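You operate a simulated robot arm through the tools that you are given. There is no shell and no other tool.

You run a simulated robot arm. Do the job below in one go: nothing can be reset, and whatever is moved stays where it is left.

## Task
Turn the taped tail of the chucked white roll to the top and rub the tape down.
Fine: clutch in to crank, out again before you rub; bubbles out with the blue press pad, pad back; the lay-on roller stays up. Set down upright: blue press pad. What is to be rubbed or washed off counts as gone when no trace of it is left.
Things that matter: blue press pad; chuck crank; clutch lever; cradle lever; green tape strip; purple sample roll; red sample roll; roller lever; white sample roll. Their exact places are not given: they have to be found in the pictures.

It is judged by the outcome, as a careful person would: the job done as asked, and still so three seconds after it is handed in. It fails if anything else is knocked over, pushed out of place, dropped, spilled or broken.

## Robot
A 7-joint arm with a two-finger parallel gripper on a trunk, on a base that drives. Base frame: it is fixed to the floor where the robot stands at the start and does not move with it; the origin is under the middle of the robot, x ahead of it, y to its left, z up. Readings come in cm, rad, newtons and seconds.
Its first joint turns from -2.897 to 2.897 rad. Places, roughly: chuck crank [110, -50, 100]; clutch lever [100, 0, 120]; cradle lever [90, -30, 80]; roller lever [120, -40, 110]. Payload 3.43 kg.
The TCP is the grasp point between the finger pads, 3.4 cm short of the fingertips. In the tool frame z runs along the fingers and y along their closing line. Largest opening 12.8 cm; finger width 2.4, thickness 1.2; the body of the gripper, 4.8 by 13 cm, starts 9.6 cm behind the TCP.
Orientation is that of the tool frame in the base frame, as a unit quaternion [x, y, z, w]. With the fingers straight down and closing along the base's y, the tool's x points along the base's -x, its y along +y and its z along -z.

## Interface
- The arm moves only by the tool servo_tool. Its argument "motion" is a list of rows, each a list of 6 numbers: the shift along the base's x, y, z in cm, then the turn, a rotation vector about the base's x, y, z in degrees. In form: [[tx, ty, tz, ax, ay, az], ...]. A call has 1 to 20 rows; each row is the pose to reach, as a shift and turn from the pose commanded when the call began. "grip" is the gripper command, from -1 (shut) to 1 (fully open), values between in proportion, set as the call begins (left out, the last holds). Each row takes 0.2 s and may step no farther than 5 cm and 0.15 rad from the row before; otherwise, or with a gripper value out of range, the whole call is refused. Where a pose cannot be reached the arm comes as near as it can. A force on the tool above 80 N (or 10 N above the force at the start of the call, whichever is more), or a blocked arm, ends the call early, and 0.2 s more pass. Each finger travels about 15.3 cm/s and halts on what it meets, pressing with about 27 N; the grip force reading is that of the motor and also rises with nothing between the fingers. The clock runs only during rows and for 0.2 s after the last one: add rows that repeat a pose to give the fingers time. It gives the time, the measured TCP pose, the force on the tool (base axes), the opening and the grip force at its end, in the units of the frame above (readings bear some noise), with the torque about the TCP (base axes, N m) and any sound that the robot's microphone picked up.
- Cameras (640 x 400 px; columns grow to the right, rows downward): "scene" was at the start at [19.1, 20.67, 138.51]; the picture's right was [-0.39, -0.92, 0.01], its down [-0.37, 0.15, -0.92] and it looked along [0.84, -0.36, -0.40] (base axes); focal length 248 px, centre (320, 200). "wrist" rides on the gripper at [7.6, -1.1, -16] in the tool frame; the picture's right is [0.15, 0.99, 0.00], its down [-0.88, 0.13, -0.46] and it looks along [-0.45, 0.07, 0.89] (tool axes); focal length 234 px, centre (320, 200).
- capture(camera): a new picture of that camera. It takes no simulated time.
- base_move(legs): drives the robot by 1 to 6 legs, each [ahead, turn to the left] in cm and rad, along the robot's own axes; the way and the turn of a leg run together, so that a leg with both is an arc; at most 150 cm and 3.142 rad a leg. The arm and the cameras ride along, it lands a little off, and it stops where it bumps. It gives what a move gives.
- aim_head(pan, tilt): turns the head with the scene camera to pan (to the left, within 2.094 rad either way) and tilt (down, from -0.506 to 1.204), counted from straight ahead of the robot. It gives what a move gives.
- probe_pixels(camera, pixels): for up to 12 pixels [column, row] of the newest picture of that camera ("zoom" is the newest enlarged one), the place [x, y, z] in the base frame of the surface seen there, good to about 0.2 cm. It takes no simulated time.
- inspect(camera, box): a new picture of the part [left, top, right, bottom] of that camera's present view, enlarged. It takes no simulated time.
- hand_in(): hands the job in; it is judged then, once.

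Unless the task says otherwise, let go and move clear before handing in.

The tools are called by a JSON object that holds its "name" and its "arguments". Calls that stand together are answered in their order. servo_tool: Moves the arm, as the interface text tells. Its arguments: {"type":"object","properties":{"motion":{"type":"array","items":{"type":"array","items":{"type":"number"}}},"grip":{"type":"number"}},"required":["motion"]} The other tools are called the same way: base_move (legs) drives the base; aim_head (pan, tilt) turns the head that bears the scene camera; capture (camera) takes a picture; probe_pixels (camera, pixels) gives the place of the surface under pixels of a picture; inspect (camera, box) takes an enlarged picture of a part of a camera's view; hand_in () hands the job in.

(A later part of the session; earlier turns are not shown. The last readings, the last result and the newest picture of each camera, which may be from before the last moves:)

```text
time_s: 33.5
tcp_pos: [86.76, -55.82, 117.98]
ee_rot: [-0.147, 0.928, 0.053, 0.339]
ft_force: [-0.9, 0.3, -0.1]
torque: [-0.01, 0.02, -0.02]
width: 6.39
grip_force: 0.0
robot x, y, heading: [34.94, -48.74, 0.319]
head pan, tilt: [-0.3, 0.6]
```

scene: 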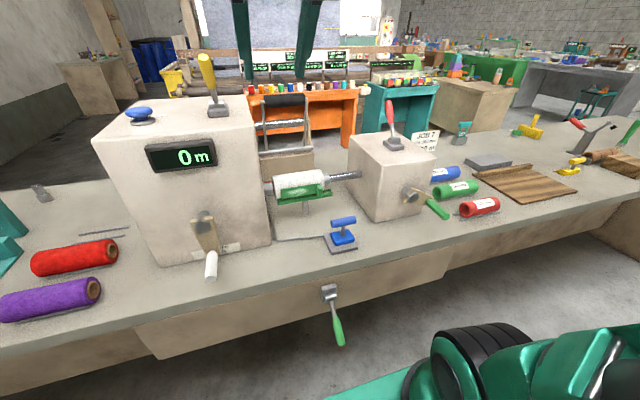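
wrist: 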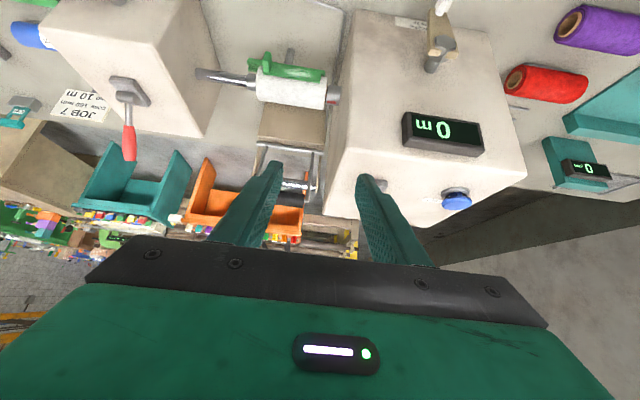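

The handle axis is near v −84.6, z 93.3, ending at (99.9,−56.6). The nut centre is near z 96.5, so the crank radius is about 6.5 cm. I'll move to a pre-grasp point above and in front of the handle.

{"name": "servo_tool", "arguments": {"motion": [[1.5, -0.4, -4, 0, 0, 0], [3.5, -0.8, -8, 0, 0, 0], [5.5, -1.2, -12, 0, 0, 0], [7.5, -1.6, -15, 0, 0, 0], [9.15, -1.97, -17, 0, 0, 0], [9.15, -1.97, -17, 0, 0, 0]]}}

{"name": "capture", "arguments": {"camera": "wrist"}}

{"name": "capture", "arguments": {"camera": "scene"}}

```text
time_s: 34.9
tcp_pos: [95.71, -57.87, 101.04]
ee_rot: [-0.146, 0.928, 0.052, 0.34]
ft_force: [0.2, 0.6, 0.2]
torque: [0.0, -0.01, 0.02]
width: 6.39
grip_force: 0.1
robot x, y, heading: [34.54, -48.42, 0.316]
head pan, tilt: [-0.3, 0.6]
```

```text
taken
```

wrist: 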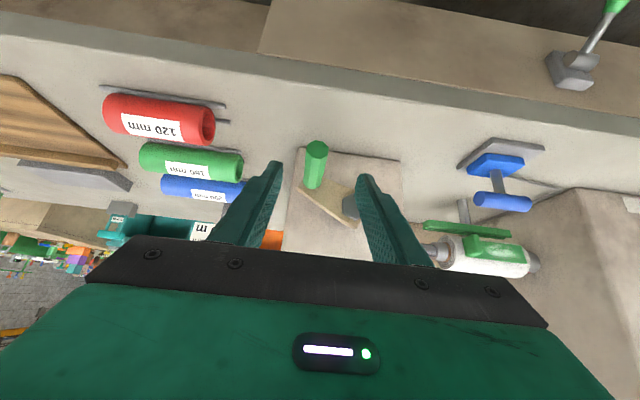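

```text
taken
```

scene: 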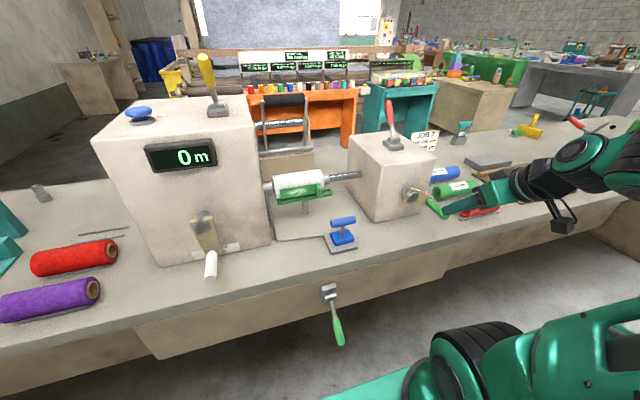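

The handle shows between the fingers at (315,165). I'll probe it against the fingertips before descending.

{"name": "probe_pixels", "arguments": {"camera": "wrist", "pixels": [[317, 150], [315, 165], [313, 180], [278, 167], [362, 178], [345, 208], [330, 195]]}}

```text
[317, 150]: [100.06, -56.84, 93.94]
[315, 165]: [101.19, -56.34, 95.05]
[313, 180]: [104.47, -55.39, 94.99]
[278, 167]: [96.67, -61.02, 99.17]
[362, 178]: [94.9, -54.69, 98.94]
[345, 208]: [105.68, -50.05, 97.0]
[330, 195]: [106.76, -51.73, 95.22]
```

The handle axis is at about v −84.9, z 93.9. I'll move in around it and close.

{"name": "servo_tool", "arguments": {"motion": [[2.2, 0.4, -2.4, 0, 0, 0], [4.4, 1.1, -4.8, 0, 0, 0], [6.65, 1.85, -7.1, 0, 0, 0], [6.65, 1.85, -7.1, 0, 0, 0]], "grip": -0.2}}

{"name": "capture", "arguments": {"camera": "wrist"}}

{"name": "inspect", "arguments": {"camera": "scene", "box": [380, 150, 500, 240]}}

```text
time_s: 35.9
tcp_pos: [102.57, -56.1, 93.8]
ee_rot: [-0.147, 0.928, 0.053, 0.339]
ft_force: [-0.5, -0.1, -0.5]
torque: [0.0, 0.0, -0.04]
width: 5.11
grip_force: 0.1
robot x, y, heading: [34.38, -48.65, 0.315]
head pan, tilt: [-0.3, 0.6]
```

```text
taken
```

wrist: 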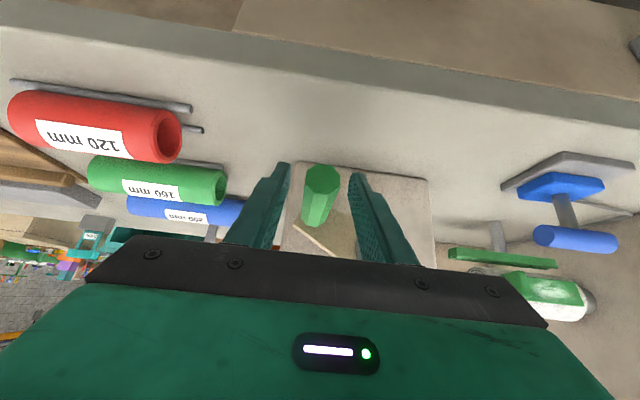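

```text
4.44 times, centred on (440, 195) of scene
```

zoom: 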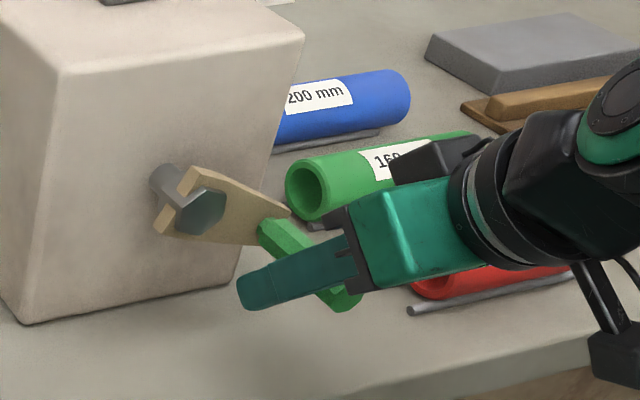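

The handle sits between the fingers. I'll close, then crank upward about 25° and watch the roll.

{"name": "servo_tool", "arguments": {"motion": [[0, 0, 0, 0, 0, 0], [0, 0, 0, 0, 0, 0], [0, 0, 0, 0, 0, 0]], "grip": -0.9}}

```text
time_s: 36.7
tcp_pos: [102.6, -56.18, 93.85]
ee_rot: [-0.146, 0.928, 0.052, 0.339]
ft_force: [5.6, -6.5, -6.1]
torque: [0.08, -0.57, 0.43]
width: 2.46
grip_force: 45.2
robot x, y, heading: [34.86, -48.65, 0.312]
head pan, tilt: [-0.3, 0.6]
```

Gripped, with width 2.46 cm. I'll crank up about 26° along the arc, rolling the tool along with it.

{"name": "servo_tool", "arguments": {"motion": [[0.09, -0.27, 0.66, -6.2, -2.0, 0], [0.15, -0.46, 1.35, -12.4, -4.0, 0], [0.19, -0.57, 2.06, -18.5, -6.0, 0], [0.2, -0.61, 2.78, -24.7, -8.0, 0], [0.2, -0.61, 2.78, -24.7, -8.0, 0]]}}

{"name": "capture", "arguments": {"camera": "scene"}}

{"name": "inspect", "arguments": {"camera": "scene", "box": [255, 150, 375, 225]}}

{"name": "inspect", "arguments": {"camera": "scene", "box": [380, 150, 500, 240]}}

```text
time_s: 37.6
tcp_pos: [102.53, -59.93, 97.96]
ee_rot: [-0.18, 0.904, -0.131, 0.365]
ft_force: [-3.0, -7.3, 4.3]
torque: [0.18, 0.0, 0.11]
width: 0.27
grip_force: 0.0
out of reach, approached as far as the arm can: row 2, 3, 4
robot x, y, heading: [34.94, -48.84, 0.316]
head pan, tilt: [-0.3, 0.6]
stopped in row 4: the force on the tool passed its limit at 89 N (the readings are from after the stop); the commanded pose is now the measured one
```

```text
taken
```

scene: 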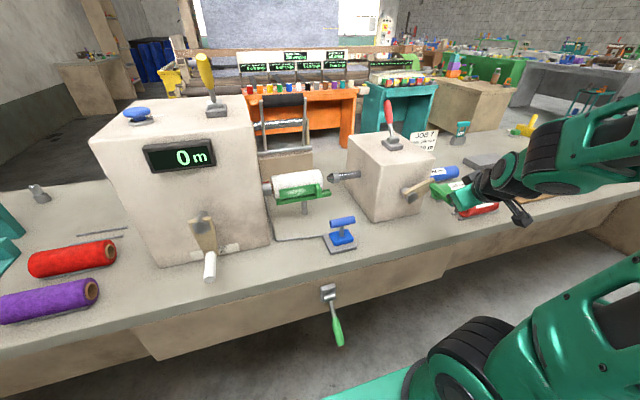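

```text
5.33 times, centred on (315, 188) of scene
```

zoom: 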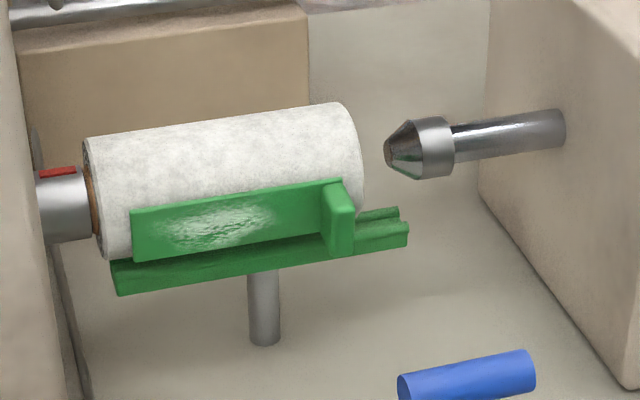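

```text
4.44 times, centred on (440, 195) of scene
```

zoom: 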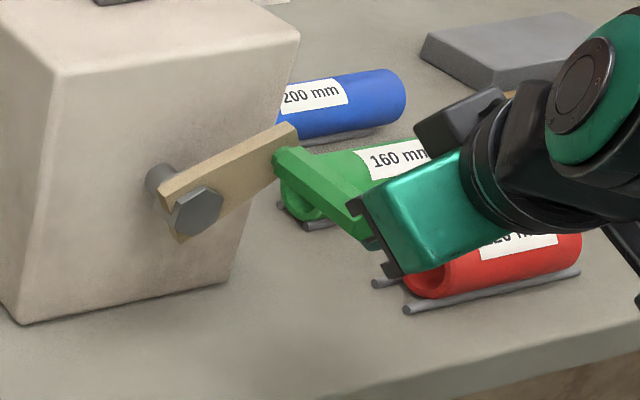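

Important: turning this crank pulled the tailstock cone out of the roll, so it opens the chuck rather than rotating the roll. The white-handled crank on the big box must be the winding crank. I need to close the chuck again, so I'll check where my fingers and the handle are first.

{"name": "capture", "arguments": {"camera": "wrist"}}

{"name": "inspect", "arguments": {"camera": "scene", "box": [400, 165, 480, 225]}}

{"name": "probe_pixels", "arguments": {"camera": "zoom", "pixels": [[40, 175], [70, 190], [160, 120], [180, 150], [220, 180], [270, 220], [330, 220], [400, 180]]}}

```text
taken
```

wrist: 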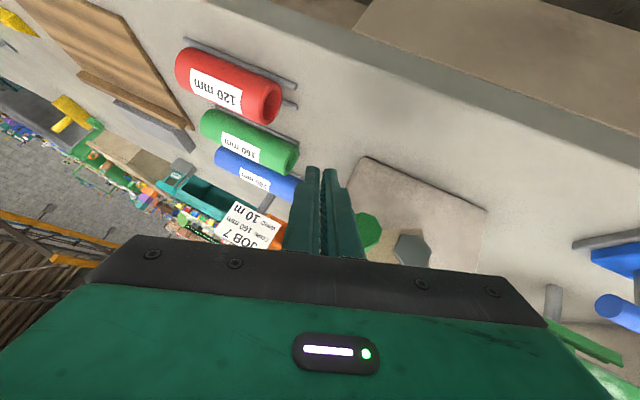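

```text
6.67 times, centred on (440, 195) of scene
```

zoom: 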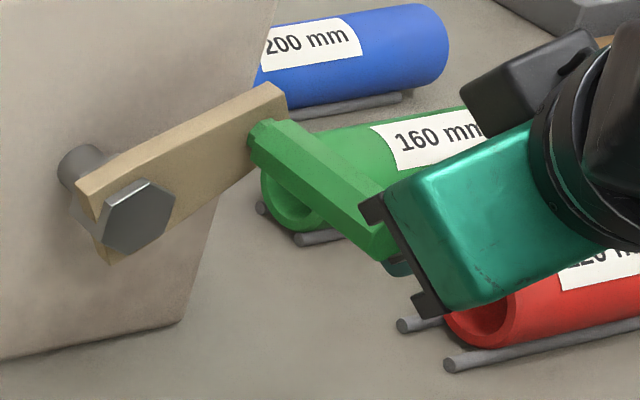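

```text
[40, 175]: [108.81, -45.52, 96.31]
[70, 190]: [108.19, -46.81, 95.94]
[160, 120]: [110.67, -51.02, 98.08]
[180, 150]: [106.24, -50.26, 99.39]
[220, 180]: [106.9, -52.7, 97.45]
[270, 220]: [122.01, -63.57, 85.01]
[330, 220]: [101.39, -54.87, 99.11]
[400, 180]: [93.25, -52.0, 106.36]
```

The closed fingers now sit to the right of the handle. I'll back out along the fingers, then restore the straight orientation.

{"name": "servo_tool", "arguments": {"motion": [[-2, -0.5, 2, 0, 0, 0], [-4.5, -1, 4.5, 0, 0, 0], [-7, -1, 7, 0, 0, 0], [-8, -1, 9, 6.8, 2.4, 1.1], [-8, -1, 11, 13.6, 4.8, 2.3], [-8, -1, 11, 20.4, 7.15, 3.4], [-8, -1, 11, 20.4, 7.15, 3.4]]}}

{"name": "capture", "arguments": {"camera": "wrist"}}

{"name": "capture", "arguments": {"camera": "scene"}}

```text
time_s: 39.2
tcp_pos: [94.55, -60.83, 109.06]
ee_rot: [-0.147, 0.928, 0.055, 0.337]
ft_force: [0.6, 0.1, 0.7]
torque: [0.01, -0.03, -0.04]
width: 0.63
grip_force: 0.1
robot x, y, heading: [34.65, -48.89, 0.312]
head pan, tilt: [-0.3, 0.6]
```

```text
taken
```

wrist: 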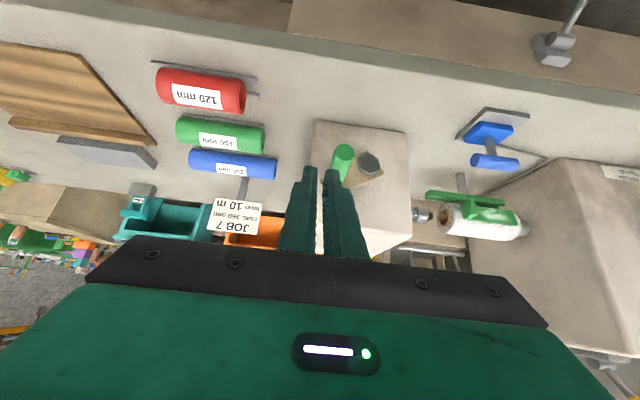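

```text
taken
```

scene: 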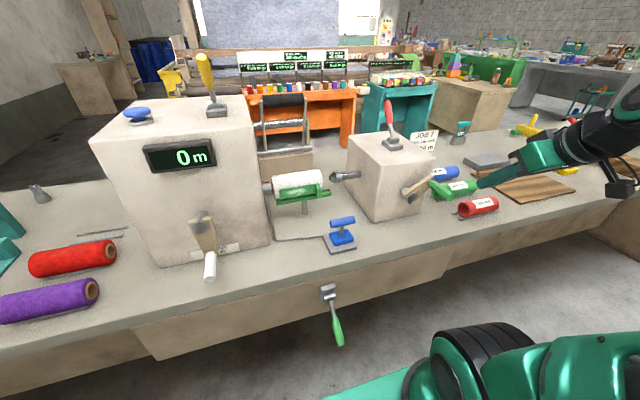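

The tubes look undisturbed. I'll check whether the roll sagged when the cone withdrew.

{"name": "inspect", "arguments": {"camera": "scene", "box": [260, 155, 370, 225]}}

{"name": "probe_pixels", "arguments": {"camera": "zoom", "pixels": [[100, 120], [220, 100], [330, 85], [30, 180], [470, 125], [530, 120], [200, 200], [130, 215], [350, 190], [500, 140], [60, 130], [200, 270]]}}

{"name": "inspect", "arguments": {"camera": "scene", "box": [390, 160, 460, 225]}}

{"name": "probe_pixels", "arguments": {"camera": "zoom", "pixels": [[120, 195], [190, 180], [250, 160], [290, 165], [330, 190], [360, 210], [370, 200], [130, 220], [160, 210]]}}

```text
5.71 times, centred on (315, 190) of scene
```

zoom: 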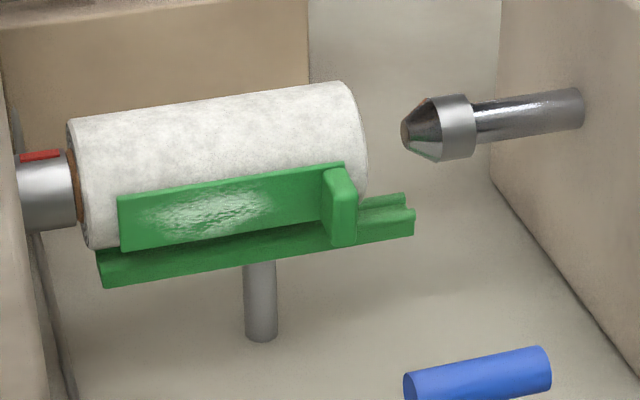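

```text
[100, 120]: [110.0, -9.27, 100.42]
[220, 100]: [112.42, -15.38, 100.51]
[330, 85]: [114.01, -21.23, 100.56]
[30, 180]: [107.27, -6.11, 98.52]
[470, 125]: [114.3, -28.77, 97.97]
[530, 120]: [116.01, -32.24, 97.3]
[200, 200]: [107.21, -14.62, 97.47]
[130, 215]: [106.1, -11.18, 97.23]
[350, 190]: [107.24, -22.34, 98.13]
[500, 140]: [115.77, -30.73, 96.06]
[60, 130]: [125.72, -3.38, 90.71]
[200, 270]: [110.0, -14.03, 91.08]
```

```text
6.15 times, centred on (425, 192) of scene
```

zoom: 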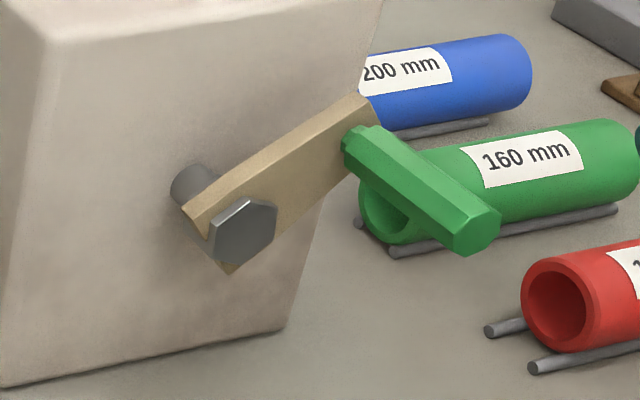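

```text
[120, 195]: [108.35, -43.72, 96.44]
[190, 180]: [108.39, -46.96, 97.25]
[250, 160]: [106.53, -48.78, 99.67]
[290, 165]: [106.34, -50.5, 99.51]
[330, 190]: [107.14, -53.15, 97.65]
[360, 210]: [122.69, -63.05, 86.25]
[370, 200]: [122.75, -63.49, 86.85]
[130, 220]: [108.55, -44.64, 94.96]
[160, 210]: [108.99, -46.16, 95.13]
```

The roll's top line is still at z≈100.4, so the cradle is holding it. I'll probe the handle's new place so I can turn it back.

{"name": "probe_pixels", "arguments": {"camera": "zoom", "pixels": [[375, 140], [400, 165], [430, 190], [460, 210], [380, 170], [420, 210], [475, 235], [245, 235], [225, 240], [265, 225]]}}

{"name": "probe_pixels", "arguments": {"camera": "wrist", "pixels": [[343, 152], [341, 165], [338, 178], [367, 162], [310, 170], [333, 170]]}}

```text
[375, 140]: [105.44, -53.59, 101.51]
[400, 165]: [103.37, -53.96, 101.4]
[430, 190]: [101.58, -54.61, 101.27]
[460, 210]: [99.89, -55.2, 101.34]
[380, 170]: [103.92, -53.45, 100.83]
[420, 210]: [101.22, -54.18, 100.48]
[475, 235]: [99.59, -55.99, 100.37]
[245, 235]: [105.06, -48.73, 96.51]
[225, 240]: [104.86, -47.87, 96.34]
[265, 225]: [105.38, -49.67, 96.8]
```

```text
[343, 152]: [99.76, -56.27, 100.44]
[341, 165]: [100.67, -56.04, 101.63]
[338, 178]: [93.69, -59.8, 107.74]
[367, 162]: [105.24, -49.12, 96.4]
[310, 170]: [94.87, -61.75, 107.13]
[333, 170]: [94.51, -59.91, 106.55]
```

The nut centre is at v −78.8, z 96.5 with radius 6.55, and the handle is now at +37° where it began at −23°. I'll re-grip it with a fixed orientation, open first.

{"name": "servo_tool", "arguments": {"motion": [[0, 0, 0, 0, 0, 0], [1.1, 2, -1, 0, 0, 0], [2.18, 3.97, -2.5, 0, 0, 0], [2.18, 3.97, -2.5, 0, 0, 0]], "grip": -0.1}}

{"name": "capture", "arguments": {"camera": "wrist"}}

```text
time_s: 40.2
tcp_pos: [96.75, -56.77, 106.63]
ee_rot: [-0.148, 0.928, 0.056, 0.339]
ft_force: [0.3, -0.1, -0.3]
torque: [0.0, -0.02, 0.02]
width: 5.75
grip_force: 0.0
robot x, y, heading: [34.95, -48.56, 0.31]
head pan, tilt: [-0.3, 0.6]
```

```text
taken
```

wrist: 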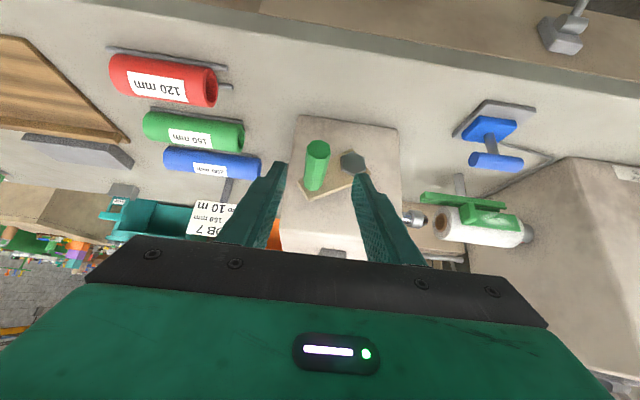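

The handle is again centred at (317,150). I'll advance and close.

{"name": "servo_tool", "arguments": {"motion": [[1.7, 0.4, -2, 0, 0, 0], [3.3, 0.9, -4, 0, 0, 0], [4.9, 1.4, -6.2, 0, 0, 0], [4.9, 1.4, -6.2, 0, 0, 0]]}}

{"name": "servo_tool", "arguments": {"motion": [[0, 0, 0, 0, 0, 0], [0, 0, 0, 0, 0, 0], [0, 0, 0, 0, 0, 0], [0, 0, 0, 0, 0, 0]], "grip": -1}}

{"name": "capture", "arguments": {"camera": "wrist"}}

```text
time_s: 41.2
tcp_pos: [101.59, -55.48, 100.36]
ee_rot: [-0.147, 0.928, 0.055, 0.338]
ft_force: [-0.1, -0.1, 0.0]
torque: [0.02, 0.04, -0.02]
width: 5.76
grip_force: 0.1
robot x, y, heading: [34.57, -48.4, 0.316]
head pan, tilt: [-0.3, 0.6]
```

```text
time_s: 42.2
tcp_pos: [101.71, -55.44, 100.34]
ee_rot: [-0.147, 0.927, 0.054, 0.34]
ft_force: [3.7, -6.2, 0.5]
torque: [-0.07, -0.44, -0.13]
width: 2.47
grip_force: 44.8
robot x, y, heading: [34.63, -48.92, 0.312]
head pan, tilt: [-0.3, 0.6]
```

```text
taken
```

wrist: 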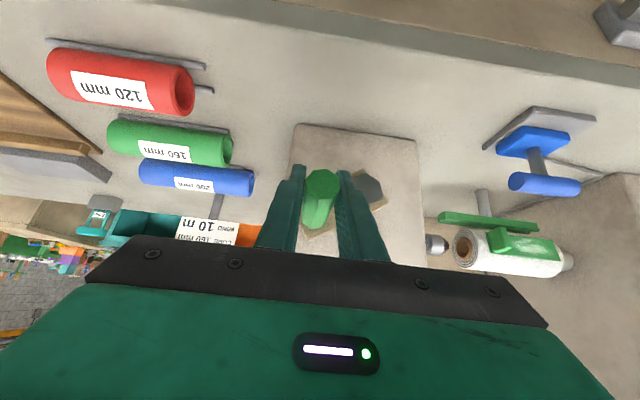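

Gripped at 2.47 cm. I'll turn the crank back clockwise: first half, to 0°.

{"name": "servo_tool", "arguments": {"motion": [[0.1, -0.3, -0.5, 0, 0, 0], [0.19, -0.58, -0.97, 0, 0, 0], [0.26, -0.8, -1.45, 0, 0, 0], [0.31, -0.95, -1.92, 0, 0, 0], [0.38, -1.18, -2.92, 0, 0, 0], [0.41, -1.26, -3.94, 0, 0, 0], [0.41, -1.26, -3.94, 0, 0, 0]]}}

{"name": "capture", "arguments": {"camera": "wrist"}}

{"name": "inspect", "arguments": {"camera": "scene", "box": [260, 150, 480, 260]}}

```text
time_s: 43.8
tcp_pos: [101.99, -56.74, 96.36]
ee_rot: [-0.148, 0.927, 0.055, 0.339]
ft_force: [6.8, -5.9, 3.7]
torque: [0.38, -0.18, -0.11]
width: 2.49
grip_force: 45.2
robot x, y, heading: [34.93, -48.55, 0.311]
head pan, tilt: [-0.3, 0.6]
```

```text
taken
```

wrist: 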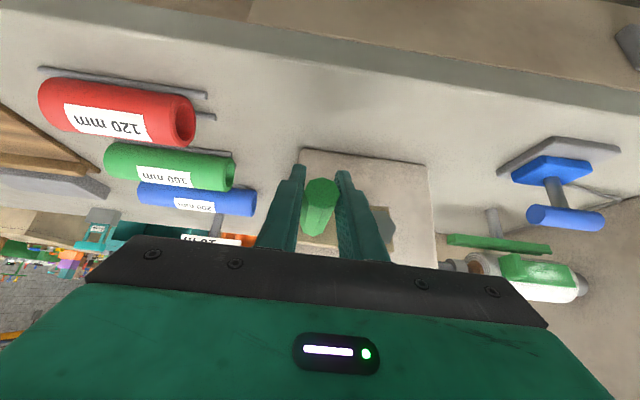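

```text
2.91 times, centred on (370, 205) of scene
```

zoom: 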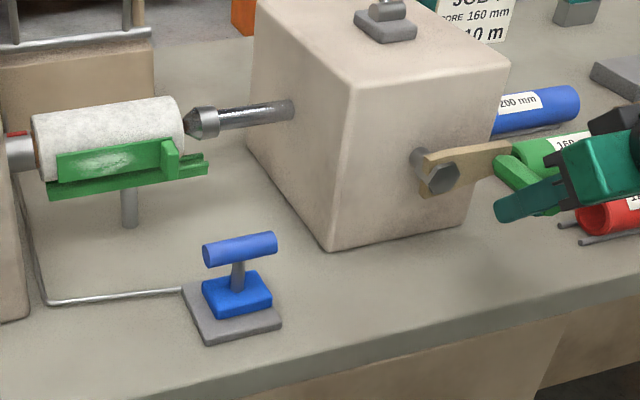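

The cone is advancing back toward the core with low forces. I'll continue to −23°.

{"name": "servo_tool", "arguments": {"motion": [[0, 0.01, -0.45, 0, 0, 0], [-0.02, 0.06, -0.91, 0, 0, 0], [-0.04, 0.14, -1.36, 0, 0, 0], [-0.08, 0.24, -1.81, 0, 0, 0], [-0.12, 0.36, -2.2, 0, 0, 0], [-0.16, 0.49, -2.56, 0, 0, 0], [-0.16, 0.49, -2.56, 0, 0, 0]]}}

{"name": "inspect", "arguments": {"camera": "scene", "box": [260, 150, 480, 260]}}

{"name": "inspect", "arguments": {"camera": "scene", "box": [260, 155, 370, 225]}}

```text
time_s: 45.4
tcp_pos: [101.98, -56.64, 93.72]
ee_rot: [-0.145, 0.928, 0.053, 0.338]
ft_force: [24.0, -43.4, -8.2]
torque: [1.11, -0.53, 0.11]
width: 2.5
grip_force: 44.8
robot x, y, heading: [34.43, -48.78, 0.312]
head pan, tilt: [-0.3, 0.6]
```

```text
2.91 times, centred on (370, 205) of scene
```

zoom: 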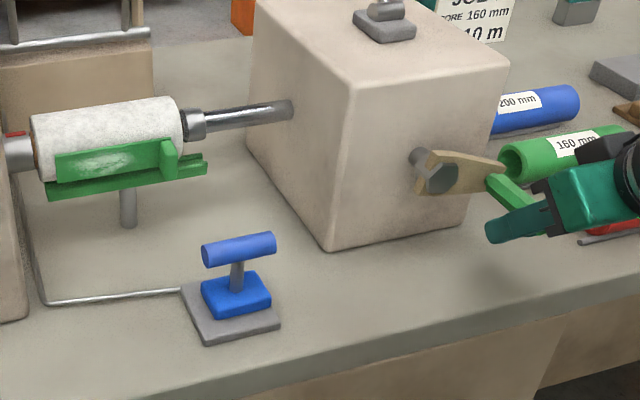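

```text
5.71 times, centred on (315, 190) of scene
```

zoom: 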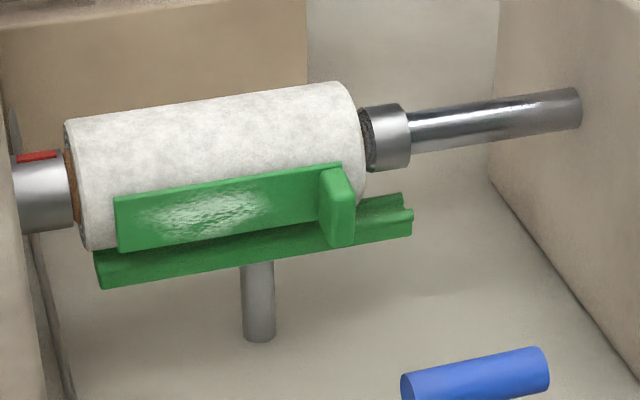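

It's nearly closed, but a sliver of dark cone still shows at zoom (370,140). I'll relieve the side load and press down slightly to the stop.

{"name": "servo_tool", "arguments": {"motion": [[0.15, -0.45, -0.2, 0, 0, 0], [0.12, -0.35, -0.6, 0, 0, 0], [0.08, -0.25, -1.0, 0, 0, 0], [0.08, -0.25, -1.0, 0, 0, 0]]}}

{"name": "inspect", "arguments": {"camera": "scene", "box": [260, 155, 370, 225]}}

{"name": "inspect", "arguments": {"camera": "scene", "box": [390, 160, 460, 225]}}

{"name": "probe_pixels", "arguments": {"camera": "zoom", "pixels": [[245, 200], [300, 205], [340, 210], [370, 230], [400, 250]]}}

```text
time_s: 46.4
tcp_pos: [101.88, -56.41, 92.74]
ee_rot: [-0.149, 0.928, 0.055, 0.337]
ft_force: [0.5, -6.6, -1.3]
torque: [0.43, -0.54, 0.05]
width: 2.52
grip_force: 44.9
robot x, y, heading: [34.66, -48.5, 0.312]
head pan, tilt: [-0.3, 0.6]
```

```text
5.71 times, centred on (315, 190) of scene
```

zoom: 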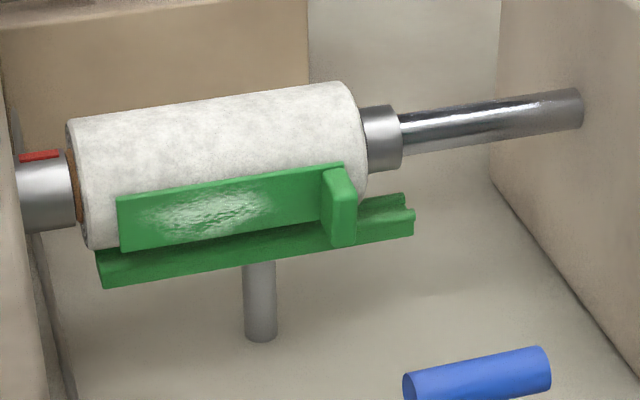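

```text
6.15 times, centred on (425, 192) of scene
```

zoom: 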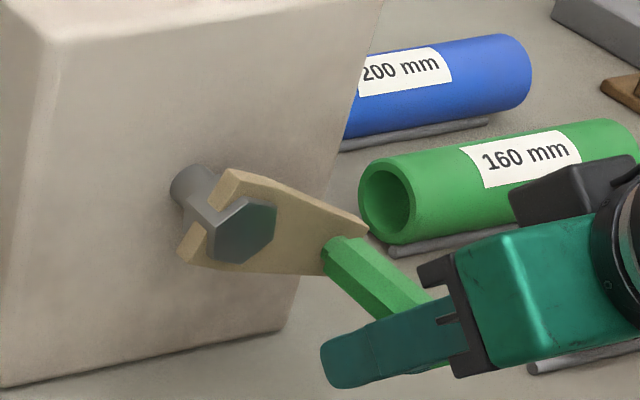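

```text
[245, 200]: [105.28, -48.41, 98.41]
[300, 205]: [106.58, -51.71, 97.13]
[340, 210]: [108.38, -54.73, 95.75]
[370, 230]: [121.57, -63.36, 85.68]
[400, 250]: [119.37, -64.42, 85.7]
```

The collar is flush with the roll's end again and the crank angle matches the first pictures. I'll press a hair further to feel for the closed stop.

{"name": "servo_tool", "arguments": {"motion": [[-0.05, 0.15, -0.3, 0, 0, 0], [-0.1, 0.3, -0.6, 0, 0, 0], [-0.1, 0.3, -0.6, 0, 0, 0]]}}

{"name": "inspect", "arguments": {"camera": "scene", "box": [260, 155, 370, 225]}}

{"name": "inspect", "arguments": {"camera": "scene", "box": [390, 160, 460, 225]}}

```text
time_s: 47.2
tcp_pos: [101.89, -56.08, 92.28]
ee_rot: [-0.147, 0.928, 0.055, 0.339]
ft_force: [1.7, -8.5, 14.0]
torque: [0.44, -0.13, 0.0]
width: 2.47
grip_force: 45.2
robot x, y, heading: [34.82, -48.56, 0.314]
head pan, tilt: [-0.3, 0.6]
```

```text
5.71 times, centred on (315, 190) of scene
```

zoom: 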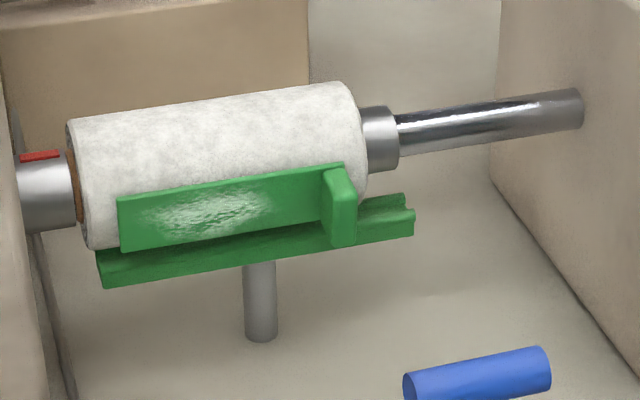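

```text
6.15 times, centred on (425, 192) of scene
```

zoom: 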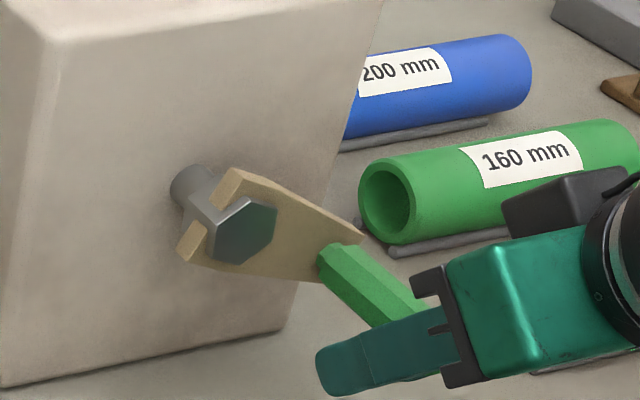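

Resistance rises to 14 N, so the chuck is closed on the core. I'll release, back out along the fingers, and check.

{"name": "servo_tool", "arguments": {"motion": [[0.05, -0.15, 0.3, 0, 0, 0], [0.05, -0.15, 0.3, 0, 0, 0], [0.05, -0.15, 0.3, 0, 0, 0]], "grip": -0.1}}

{"name": "servo_tool", "arguments": {"motion": [[-2, -0.7, 2.5, 0, 0, 0], [-4, -1.3, 5, 0, 0, 0], [-6.5, -2.1, 8, 0, 0, 0], [-9, -3, 11, 0, 0, 0], [-10, -3, 15, 0, 0, 0], [-10, -3, 19, 0, 0, 0]]}}

{"name": "inspect", "arguments": {"camera": "scene", "box": [260, 150, 480, 260]}}

{"name": "inspect", "arguments": {"camera": "scene", "box": [390, 160, 460, 225]}}

{"name": "probe_pixels", "arguments": {"camera": "zoom", "pixels": [[245, 235], [340, 260], [360, 290], [400, 310], [430, 330], [300, 230]]}}

```text
time_s: 48.0
tcp_pos: [101.83, -56.24, 92.5]
ee_rot: [-0.147, 0.928, 0.055, 0.338]
ft_force: [-0.4, 0.4, -0.2]
torque: [0.0, 0.02, -0.02]
width: 5.74
grip_force: 0.0
robot x, y, heading: [34.82, -48.51, 0.316]
head pan, tilt: [-0.3, 0.6]
```

```text
time_s: 49.4
tcp_pos: [91.97, -59.29, 111.39]
ee_rot: [-0.147, 0.928, 0.055, 0.338]
ft_force: [0.5, 0.2, -0.3]
torque: [-0.01, 0.0, 0.04]
width: 5.76
grip_force: 0.0
robot x, y, heading: [34.82, -48.24, 0.314]
head pan, tilt: [-0.3, 0.6]
```

```text
2.91 times, centred on (370, 205) of scene
```

zoom: 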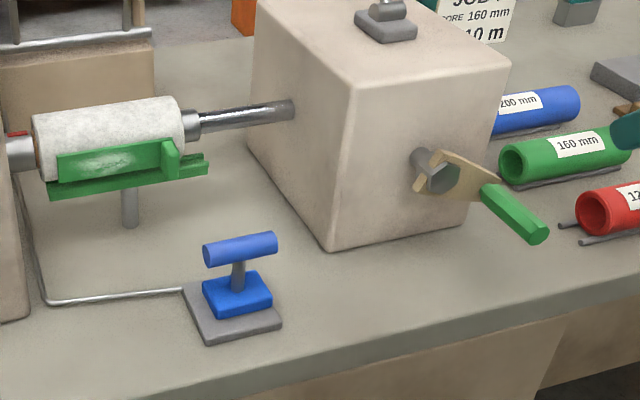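

```text
6.15 times, centred on (425, 192) of scene
```

zoom: 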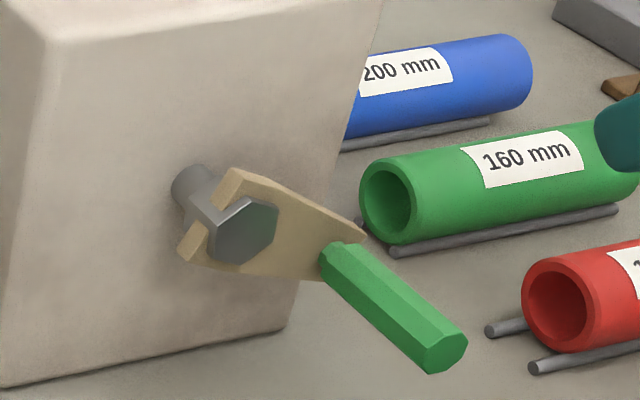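

```text
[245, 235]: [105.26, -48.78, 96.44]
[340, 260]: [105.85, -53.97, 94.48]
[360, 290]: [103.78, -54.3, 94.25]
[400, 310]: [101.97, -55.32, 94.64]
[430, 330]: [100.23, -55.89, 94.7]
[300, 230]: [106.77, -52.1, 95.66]
```

The chuck is closed again and the crank is back at its original angle. Next is the white-handled winding crank on the big box, so I'll zoom and probe it.

{"name": "inspect", "arguments": {"camera": "scene", "box": [170, 200, 250, 290]}}

{"name": "probe_pixels", "arguments": {"camera": "zoom", "pixels": [[240, 100], [260, 85], [275, 110], [275, 170], [280, 220], [300, 230], [305, 260], [300, 290], [300, 320], [310, 340], [330, 270], [350, 120]]}}

{"name": "servo_tool", "arguments": {"motion": [[-1.4, 4.3, 0, 0, 0, 0], [-2.8, 8.6, 0, 0, 0, 0], [-4.2, 12.9, 0, 0, 0, 0], [-5.6, 17.2, 0, 0, 0, 0], [-7, 21.5, 0, 0, 0, 0], [-8.4, 25.8, 0, 0, 0, 0], [-9.8, 30.1, 0, 0, 0, 0], [-11.2, 34.4, 0, 0, 0, 0], [-12.6, 38.7, 0, 0, 0, 0], [-14, 43, 0, 0, 0, 0], [-15.4, 47.3, 0, 0, 0, 0], [-15.4, 47.3, 0, 0, 0, 0]], "grip": 0}}

```text
4.44 times, centred on (210, 245) of scene
```

zoom: 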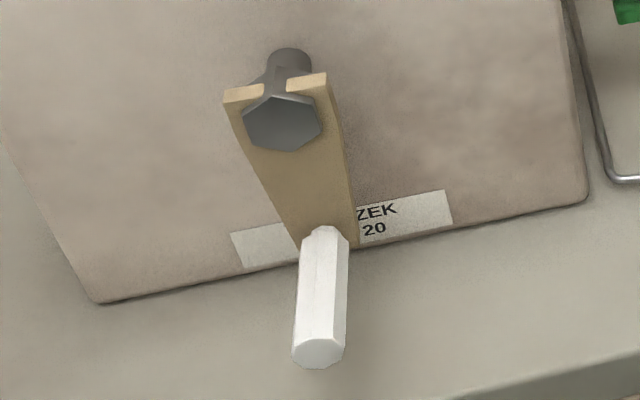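

```text
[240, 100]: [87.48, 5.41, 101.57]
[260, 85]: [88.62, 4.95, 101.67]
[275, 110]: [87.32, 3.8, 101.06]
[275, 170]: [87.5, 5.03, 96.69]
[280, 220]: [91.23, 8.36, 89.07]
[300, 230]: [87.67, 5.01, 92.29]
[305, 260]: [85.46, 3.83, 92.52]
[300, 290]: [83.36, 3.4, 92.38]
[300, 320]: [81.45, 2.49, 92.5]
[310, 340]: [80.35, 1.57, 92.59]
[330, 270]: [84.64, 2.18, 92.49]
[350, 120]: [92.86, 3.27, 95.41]
```

```text
time_s: 52.0
tcp_pos: [76.5, -12.02, 111.55]
ee_rot: [-0.147, 0.928, 0.056, 0.338]
ft_force: [0.1, -1.0, 0.3]
torque: [-0.02, 0.02, 0.02]
width: 6.39
grip_force: 0.2
robot x, y, heading: [34.6, -48.44, 0.315]
head pan, tilt: [-0.3, 0.6]
```

The winding crank's hub is at v −23.5, z≈100.7. Its handle axis is at v −23.3, z≈91.5, so the radius is about 9 cm, hanging down. I'll move to a pre-grasp point.

{"name": "servo_tool", "arguments": {"motion": [[0.2, 3.5, -3, 0, 0, 0], [0.4, 6.5, -6, 0, 0, 0], [0.6, 9.5, -9, 0, 0, 0], [0.8, 11.5, -12, 0, 0, 0], [1.0, 12.7, -14, 0, 0, 0], [1.0, 12.7, -14, 0, 0, 0]]}}

{"name": "capture", "arguments": {"camera": "wrist"}}

{"name": "capture", "arguments": {"camera": "scene"}}

```text
time_s: 53.4
tcp_pos: [79.08, -0.57, 97.51]
ee_rot: [-0.126, 0.935, 0.055, 0.326]
ft_force: [0.7, -0.1, 0.1]
torque: [0.06, 0.0, -0.02]
width: 6.41
grip_force: 0.0
robot x, y, heading: [34.88, -48.88, 0.308]
head pan, tilt: [-0.3, 0.6]
```

```text
taken
```

wrist: 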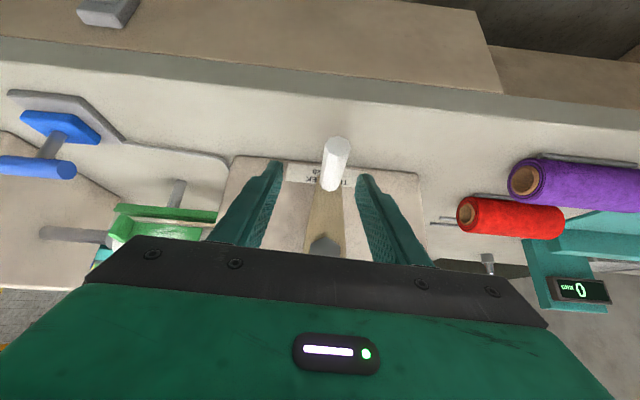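

```text
taken
```

scene: 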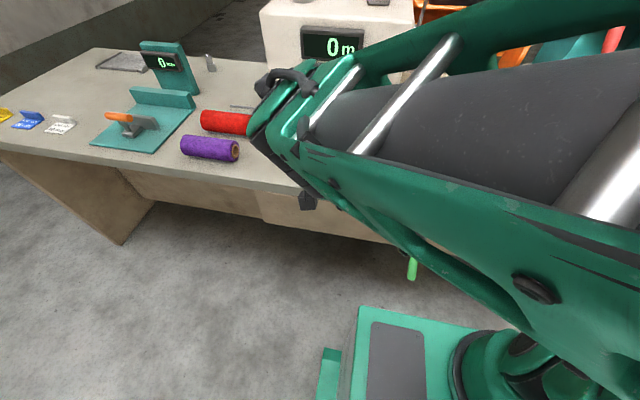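

The scene view has shifted and the tool is about 2 cm off its target. The forearm may be touching the head, so I'll back off a bit to the right and up and compare.

{"name": "servo_tool", "arguments": {"motion": [[-0.4, -3, 3, 0, 0, 0], [-0.8, -6, 6, 0, 0, 0], [-0.8, -6, 6, 0, 0, 0]]}}

{"name": "capture", "arguments": {"camera": "scene"}}

```text
time_s: 54.2
tcp_pos: [76.82, -5.28, 103.6]
ee_rot: [-0.148, 0.927, 0.055, 0.34]
ft_force: [0.0, 0.1, 0.5]
torque: [0.0, 0.02, 0.01]
width: 6.4
grip_force: 0.0
robot x, y, heading: [34.44, -48.62, 0.314]
head pan, tilt: [-0.3, 0.6]
```

```text
taken
```

scene: 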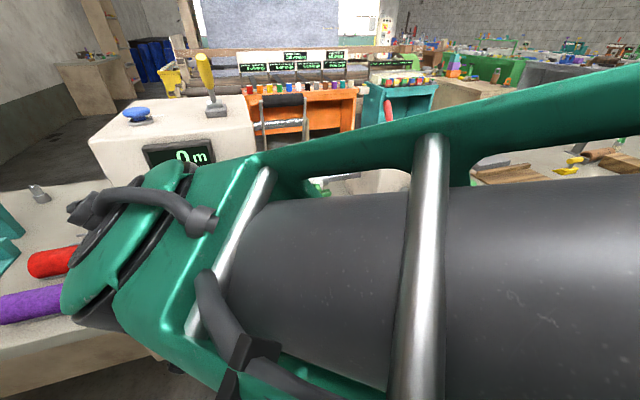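

Confirmed: reaching this far left makes the forearm press the head. I'll bring the arm back to the right, then drive the base about 42 cm left along the bench so the winding crank lies ahead of me.

{"name": "servo_tool", "arguments": {"motion": [[0, -3, 3, 0, 0, 0], [1, -7, 6, 0, 0, 0], [2.3, -11.3, 8, 0, 0, 0], [3.7, -15.6, 8, 0, 0, 0], [5.1, -19.9, 8, 0, 0, 0], [6.5, -24.2, 8, 0, 0, 0], [7.9, -28.5, 8, 0, 0, 0], [9.3, -32.8, 8, 0, 0, 0], [10.7, -37.1, 8, 0, 0, 0], [12.1, -41.4, 8, 0, 0, 0], [13.5, -45.7, 8, 0, 0, 0], [13.5, -45.7, 8, 0, 0, 0]]}}

{"name": "base_move", "arguments": {"legs": [[0, 1.571], [42, 0], [0, -1.571]]}}

{"name": "capture", "arguments": {"camera": "scene"}}

{"name": "capture", "arguments": {"camera": "wrist"}}

```text
refused: row 2 steps farther than a row can; nothing moved
```

```text
time_s: 65.4
tcp_pos: [63.8, 34.51, 103.54]
ee_rot: [-0.151, 0.928, 0.056, 0.337]
ft_force: [-0.4, 0.2, 0.1]
torque: [-0.03, 0.02, -0.01]
width: 6.39
grip_force: 0.0
robot x, y, heading: [21.75, -7.65, 0.324]
head pan, tilt: [-0.3, 0.6]
```

```text
taken
```

scene: 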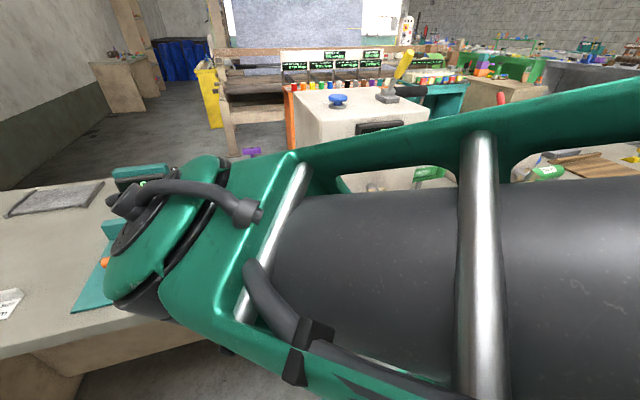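

```text
taken
```

wrist: 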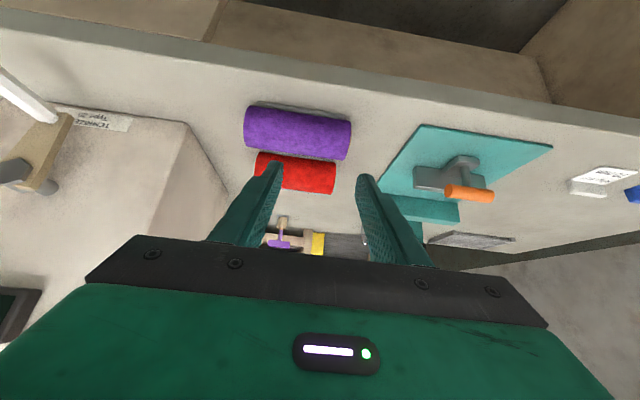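

The arm move was refused for step size, but the base reached its place without touching anything. Now I'm at v≈−14, and I'll move the gripper right to a pre-grasp point over the winding crank.

{"name": "servo_tool", "arguments": {"motion": [[1.4, -4.2, 1, 0, 0, 0], [2.8, -8.5, 1, 0, 0, 0], [4.2, -12.8, 1, 0, 0, 0], [5.6, -17.1, 1, 0, 0, 0], [7, -21.4, 1, 0, 0, 0], [8.4, -25.7, 1, 0, 0, 0], [9.8, -30, 1, 0, 0, 0], [11.2, -34.3, 0, 0, 0, 0], [11.2, -34.3, 0, 0, 0, 0]]}}

{"name": "capture", "arguments": {"camera": "wrist"}}

{"name": "capture", "arguments": {"camera": "scene"}}

```text
time_s: 67.4
tcp_pos: [75.92, -0.87, 107.85]
ee_rot: [-0.15, 0.926, 0.056, 0.343]
ft_force: [0.1, -0.4, -0.2]
torque: [-0.03, -0.01, -0.02]
width: 6.4
grip_force: 0.1
out of reach, approached as far as the arm can: row 5, 6, 7, 8, 9
robot x, y, heading: [21.58, -7.84, 0.318]
head pan, tilt: [-0.3, 0.6]
```

```text
taken
```

wrist: 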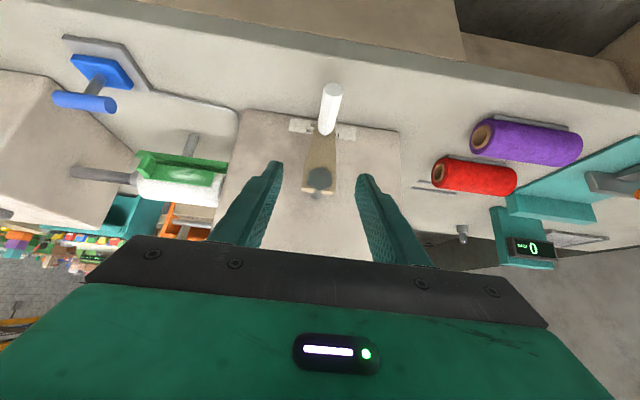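

```text
taken
```

scene: 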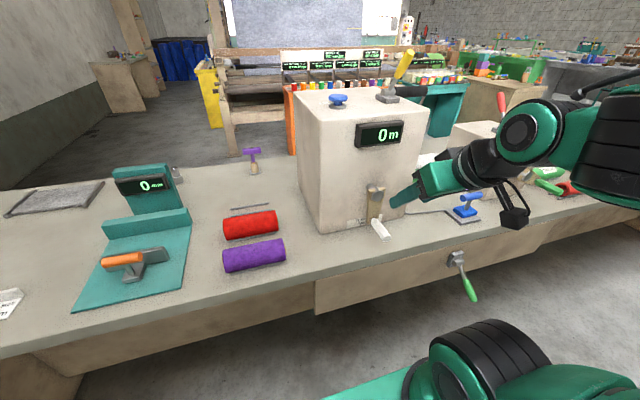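

The arm is too folded this close in. I'll drive back about 9 cm so the crank falls within comfortable reach.

{"name": "base_move", "arguments": {"legs": [[-9, 0]]}}

{"name": "capture", "arguments": {"camera": "wrist"}}

{"name": "inspect", "arguments": {"camera": "scene", "box": [330, 170, 430, 260]}}

```text
time_s: 68.5
tcp_pos: [67.18, -3.78, 107.96]
ee_rot: [-0.151, 0.925, 0.058, 0.343]
ft_force: [0.4, -1.2, 0.2]
torque: [-0.04, -0.02, 0.02]
width: 6.38
grip_force: 0.1
robot x, y, heading: [13.0, -10.71, 0.317]
head pan, tilt: [-0.3, 0.6]
```

```text
taken
```

wrist: 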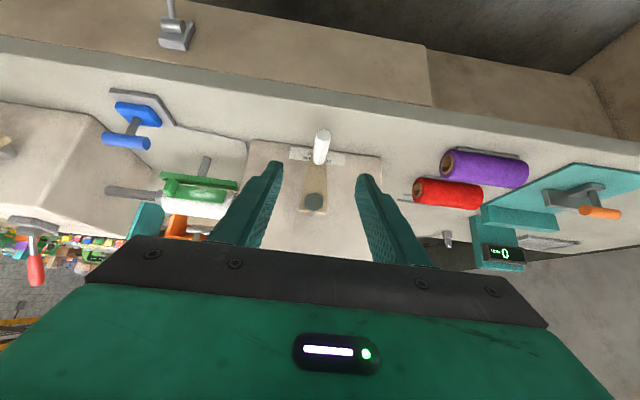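

```text
4.44 times, centred on (380, 215) of scene
```

zoom: 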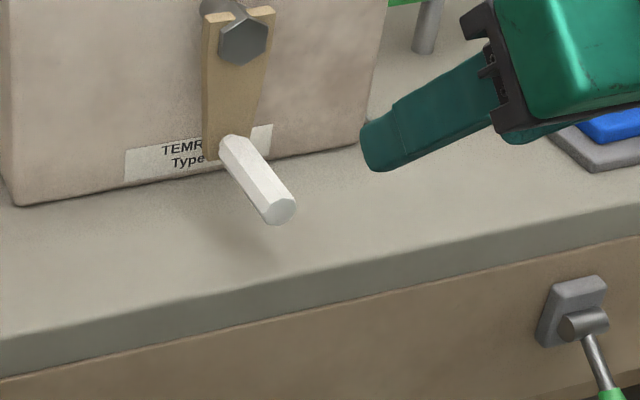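

I'll probe the white handle and the fingertips for alignment.

{"name": "probe_pixels", "arguments": {"camera": "wrist", "pixels": [[322, 135], [320, 150], [318, 160], [278, 167], [362, 178], [313, 203]]}}

{"name": "probe_pixels", "arguments": {"camera": "zoom", "pixels": [[235, 150], [255, 175], [275, 200], [280, 212], [243, 40], [240, 110]]}}

```text
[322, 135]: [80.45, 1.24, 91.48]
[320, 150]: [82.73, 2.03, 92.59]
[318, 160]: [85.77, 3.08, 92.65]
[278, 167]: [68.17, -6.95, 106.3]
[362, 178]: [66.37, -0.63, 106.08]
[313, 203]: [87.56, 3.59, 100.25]
```

```text
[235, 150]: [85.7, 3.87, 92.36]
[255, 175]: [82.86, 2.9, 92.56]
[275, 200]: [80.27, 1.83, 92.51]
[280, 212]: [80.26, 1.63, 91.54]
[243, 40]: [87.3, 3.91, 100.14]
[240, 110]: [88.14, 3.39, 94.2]
```

The handle axis is at v −23.6, z 91.5 and the hub at z 100.2, so the radius is 8.7. I'll approach partway and check the pose.

{"name": "servo_tool", "arguments": {"motion": [[3, 1.1, -2.5, 0, 0, 0], [6, 2.2, -5, 0, 0, 0], [9, 3.4, -8, 0, 0, 0], [9, 3.4, -8, 0, 0, 0]]}}

{"name": "capture", "arguments": {"camera": "wrist"}}

```text
time_s: 69.5
tcp_pos: [76.21, -0.63, 101.94]
ee_rot: [-0.151, 0.924, 0.058, 0.347]
ft_force: [0.2, -0.3, -0.4]
torque: [0.0, -0.03, 0.0]
width: 6.4
grip_force: 0.0
out of reach, approached as far as the arm can: row 1, 2, 3, 4
robot x, y, heading: [12.89, -10.61, 0.32]
head pan, tilt: [-0.3, 0.6]
```

```text
taken
```

wrist: 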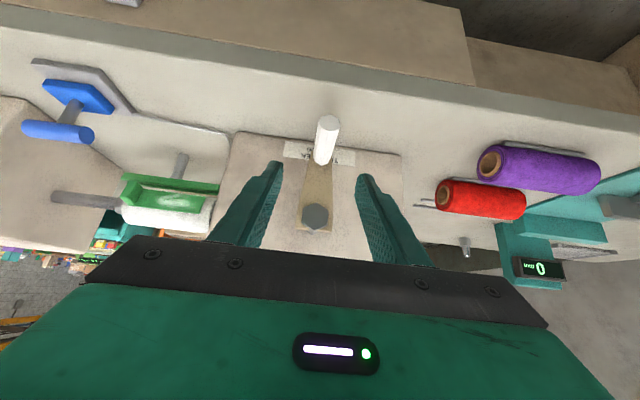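

Still slightly short at this folded pose. I'll move forward along the approach and see whether the reach recovers.

{"name": "servo_tool", "arguments": {"motion": [[2, 0.65, 0, 0, 0, 0], [3, 1.1, -1, 0, 0, 0], [4, 1.5, -3, 0, 0, 0], [4, 1.5, -3, 0, 0, 0]]}}

{"name": "capture", "arguments": {"camera": "wrist"}}

```text
time_s: 70.5
tcp_pos: [80.42, 0.77, 98.93]
ee_rot: [-0.149, 0.923, 0.057, 0.349]
ft_force: [0.3, -0.4, -0.2]
torque: [0.04, 0.0, -0.04]
width: 6.42
grip_force: 0.1
robot x, y, heading: [12.79, -10.17, 0.319]
head pan, tilt: [-0.3, 0.6]
```

```text
taken
```

wrist: 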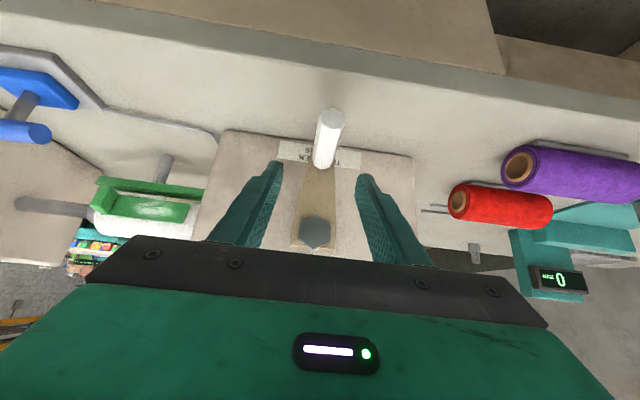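

Reached. I'll go down the last stretch around the handle.

{"name": "servo_tool", "arguments": {"motion": [[0.8, 0.6, -2.5, 0, 0, 0], [1.7, 1.0, -5, 0, 0, 0], [2.5, 1.35, -7.4, 0, 0, 0], [2.5, 1.35, -7.4, 0, 0, 0]], "grip": -0.1}}

{"name": "capture", "arguments": {"camera": "wrist"}}

{"name": "capture", "arguments": {"camera": "scene"}}

```text
time_s: 71.5
tcp_pos: [83.46, 2.29, 91.75]
ee_rot: [-0.15, 0.924, 0.058, 0.348]
ft_force: [-0.8, 0.6, -0.9]
torque: [-0.01, 0.0, -0.04]
width: 5.77
grip_force: 0.0
out of reach, approached as far as the arm can: row 3, 4
robot x, y, heading: [12.88, -10.58, 0.319]
head pan, tilt: [-0.3, 0.6]
```

```text
taken
```

wrist: 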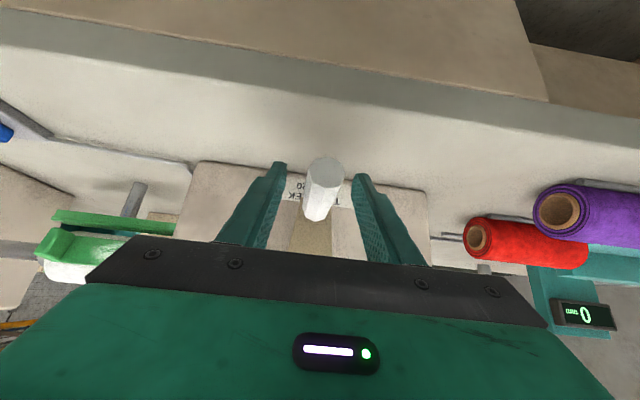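

```text
taken
```

scene: 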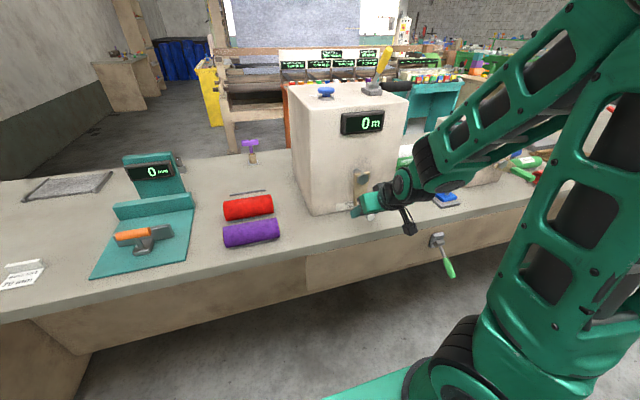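

The white handle is between the fingers at (325,185). I'll close on it.

{"name": "servo_tool", "arguments": {"motion": [[0, 0, 0, 0, 0, 0], [0, 0, 0, 0, 0, 0], [0, 0, 0, 0, 0, 0], [0, 0, 0, 0, 0, 0]], "grip": -1}}

```text
time_s: 72.5
tcp_pos: [83.4, 2.27, 91.72]
ee_rot: [-0.15, 0.924, 0.059, 0.347]
ft_force: [0.3, 0.2, -4.4]
torque: [0.15, -0.4, -1.3]
width: 2.49
grip_force: 44.7
robot x, y, heading: [12.78, -10.4, 0.32]
head pan, tilt: [-0.3, 0.6]
```

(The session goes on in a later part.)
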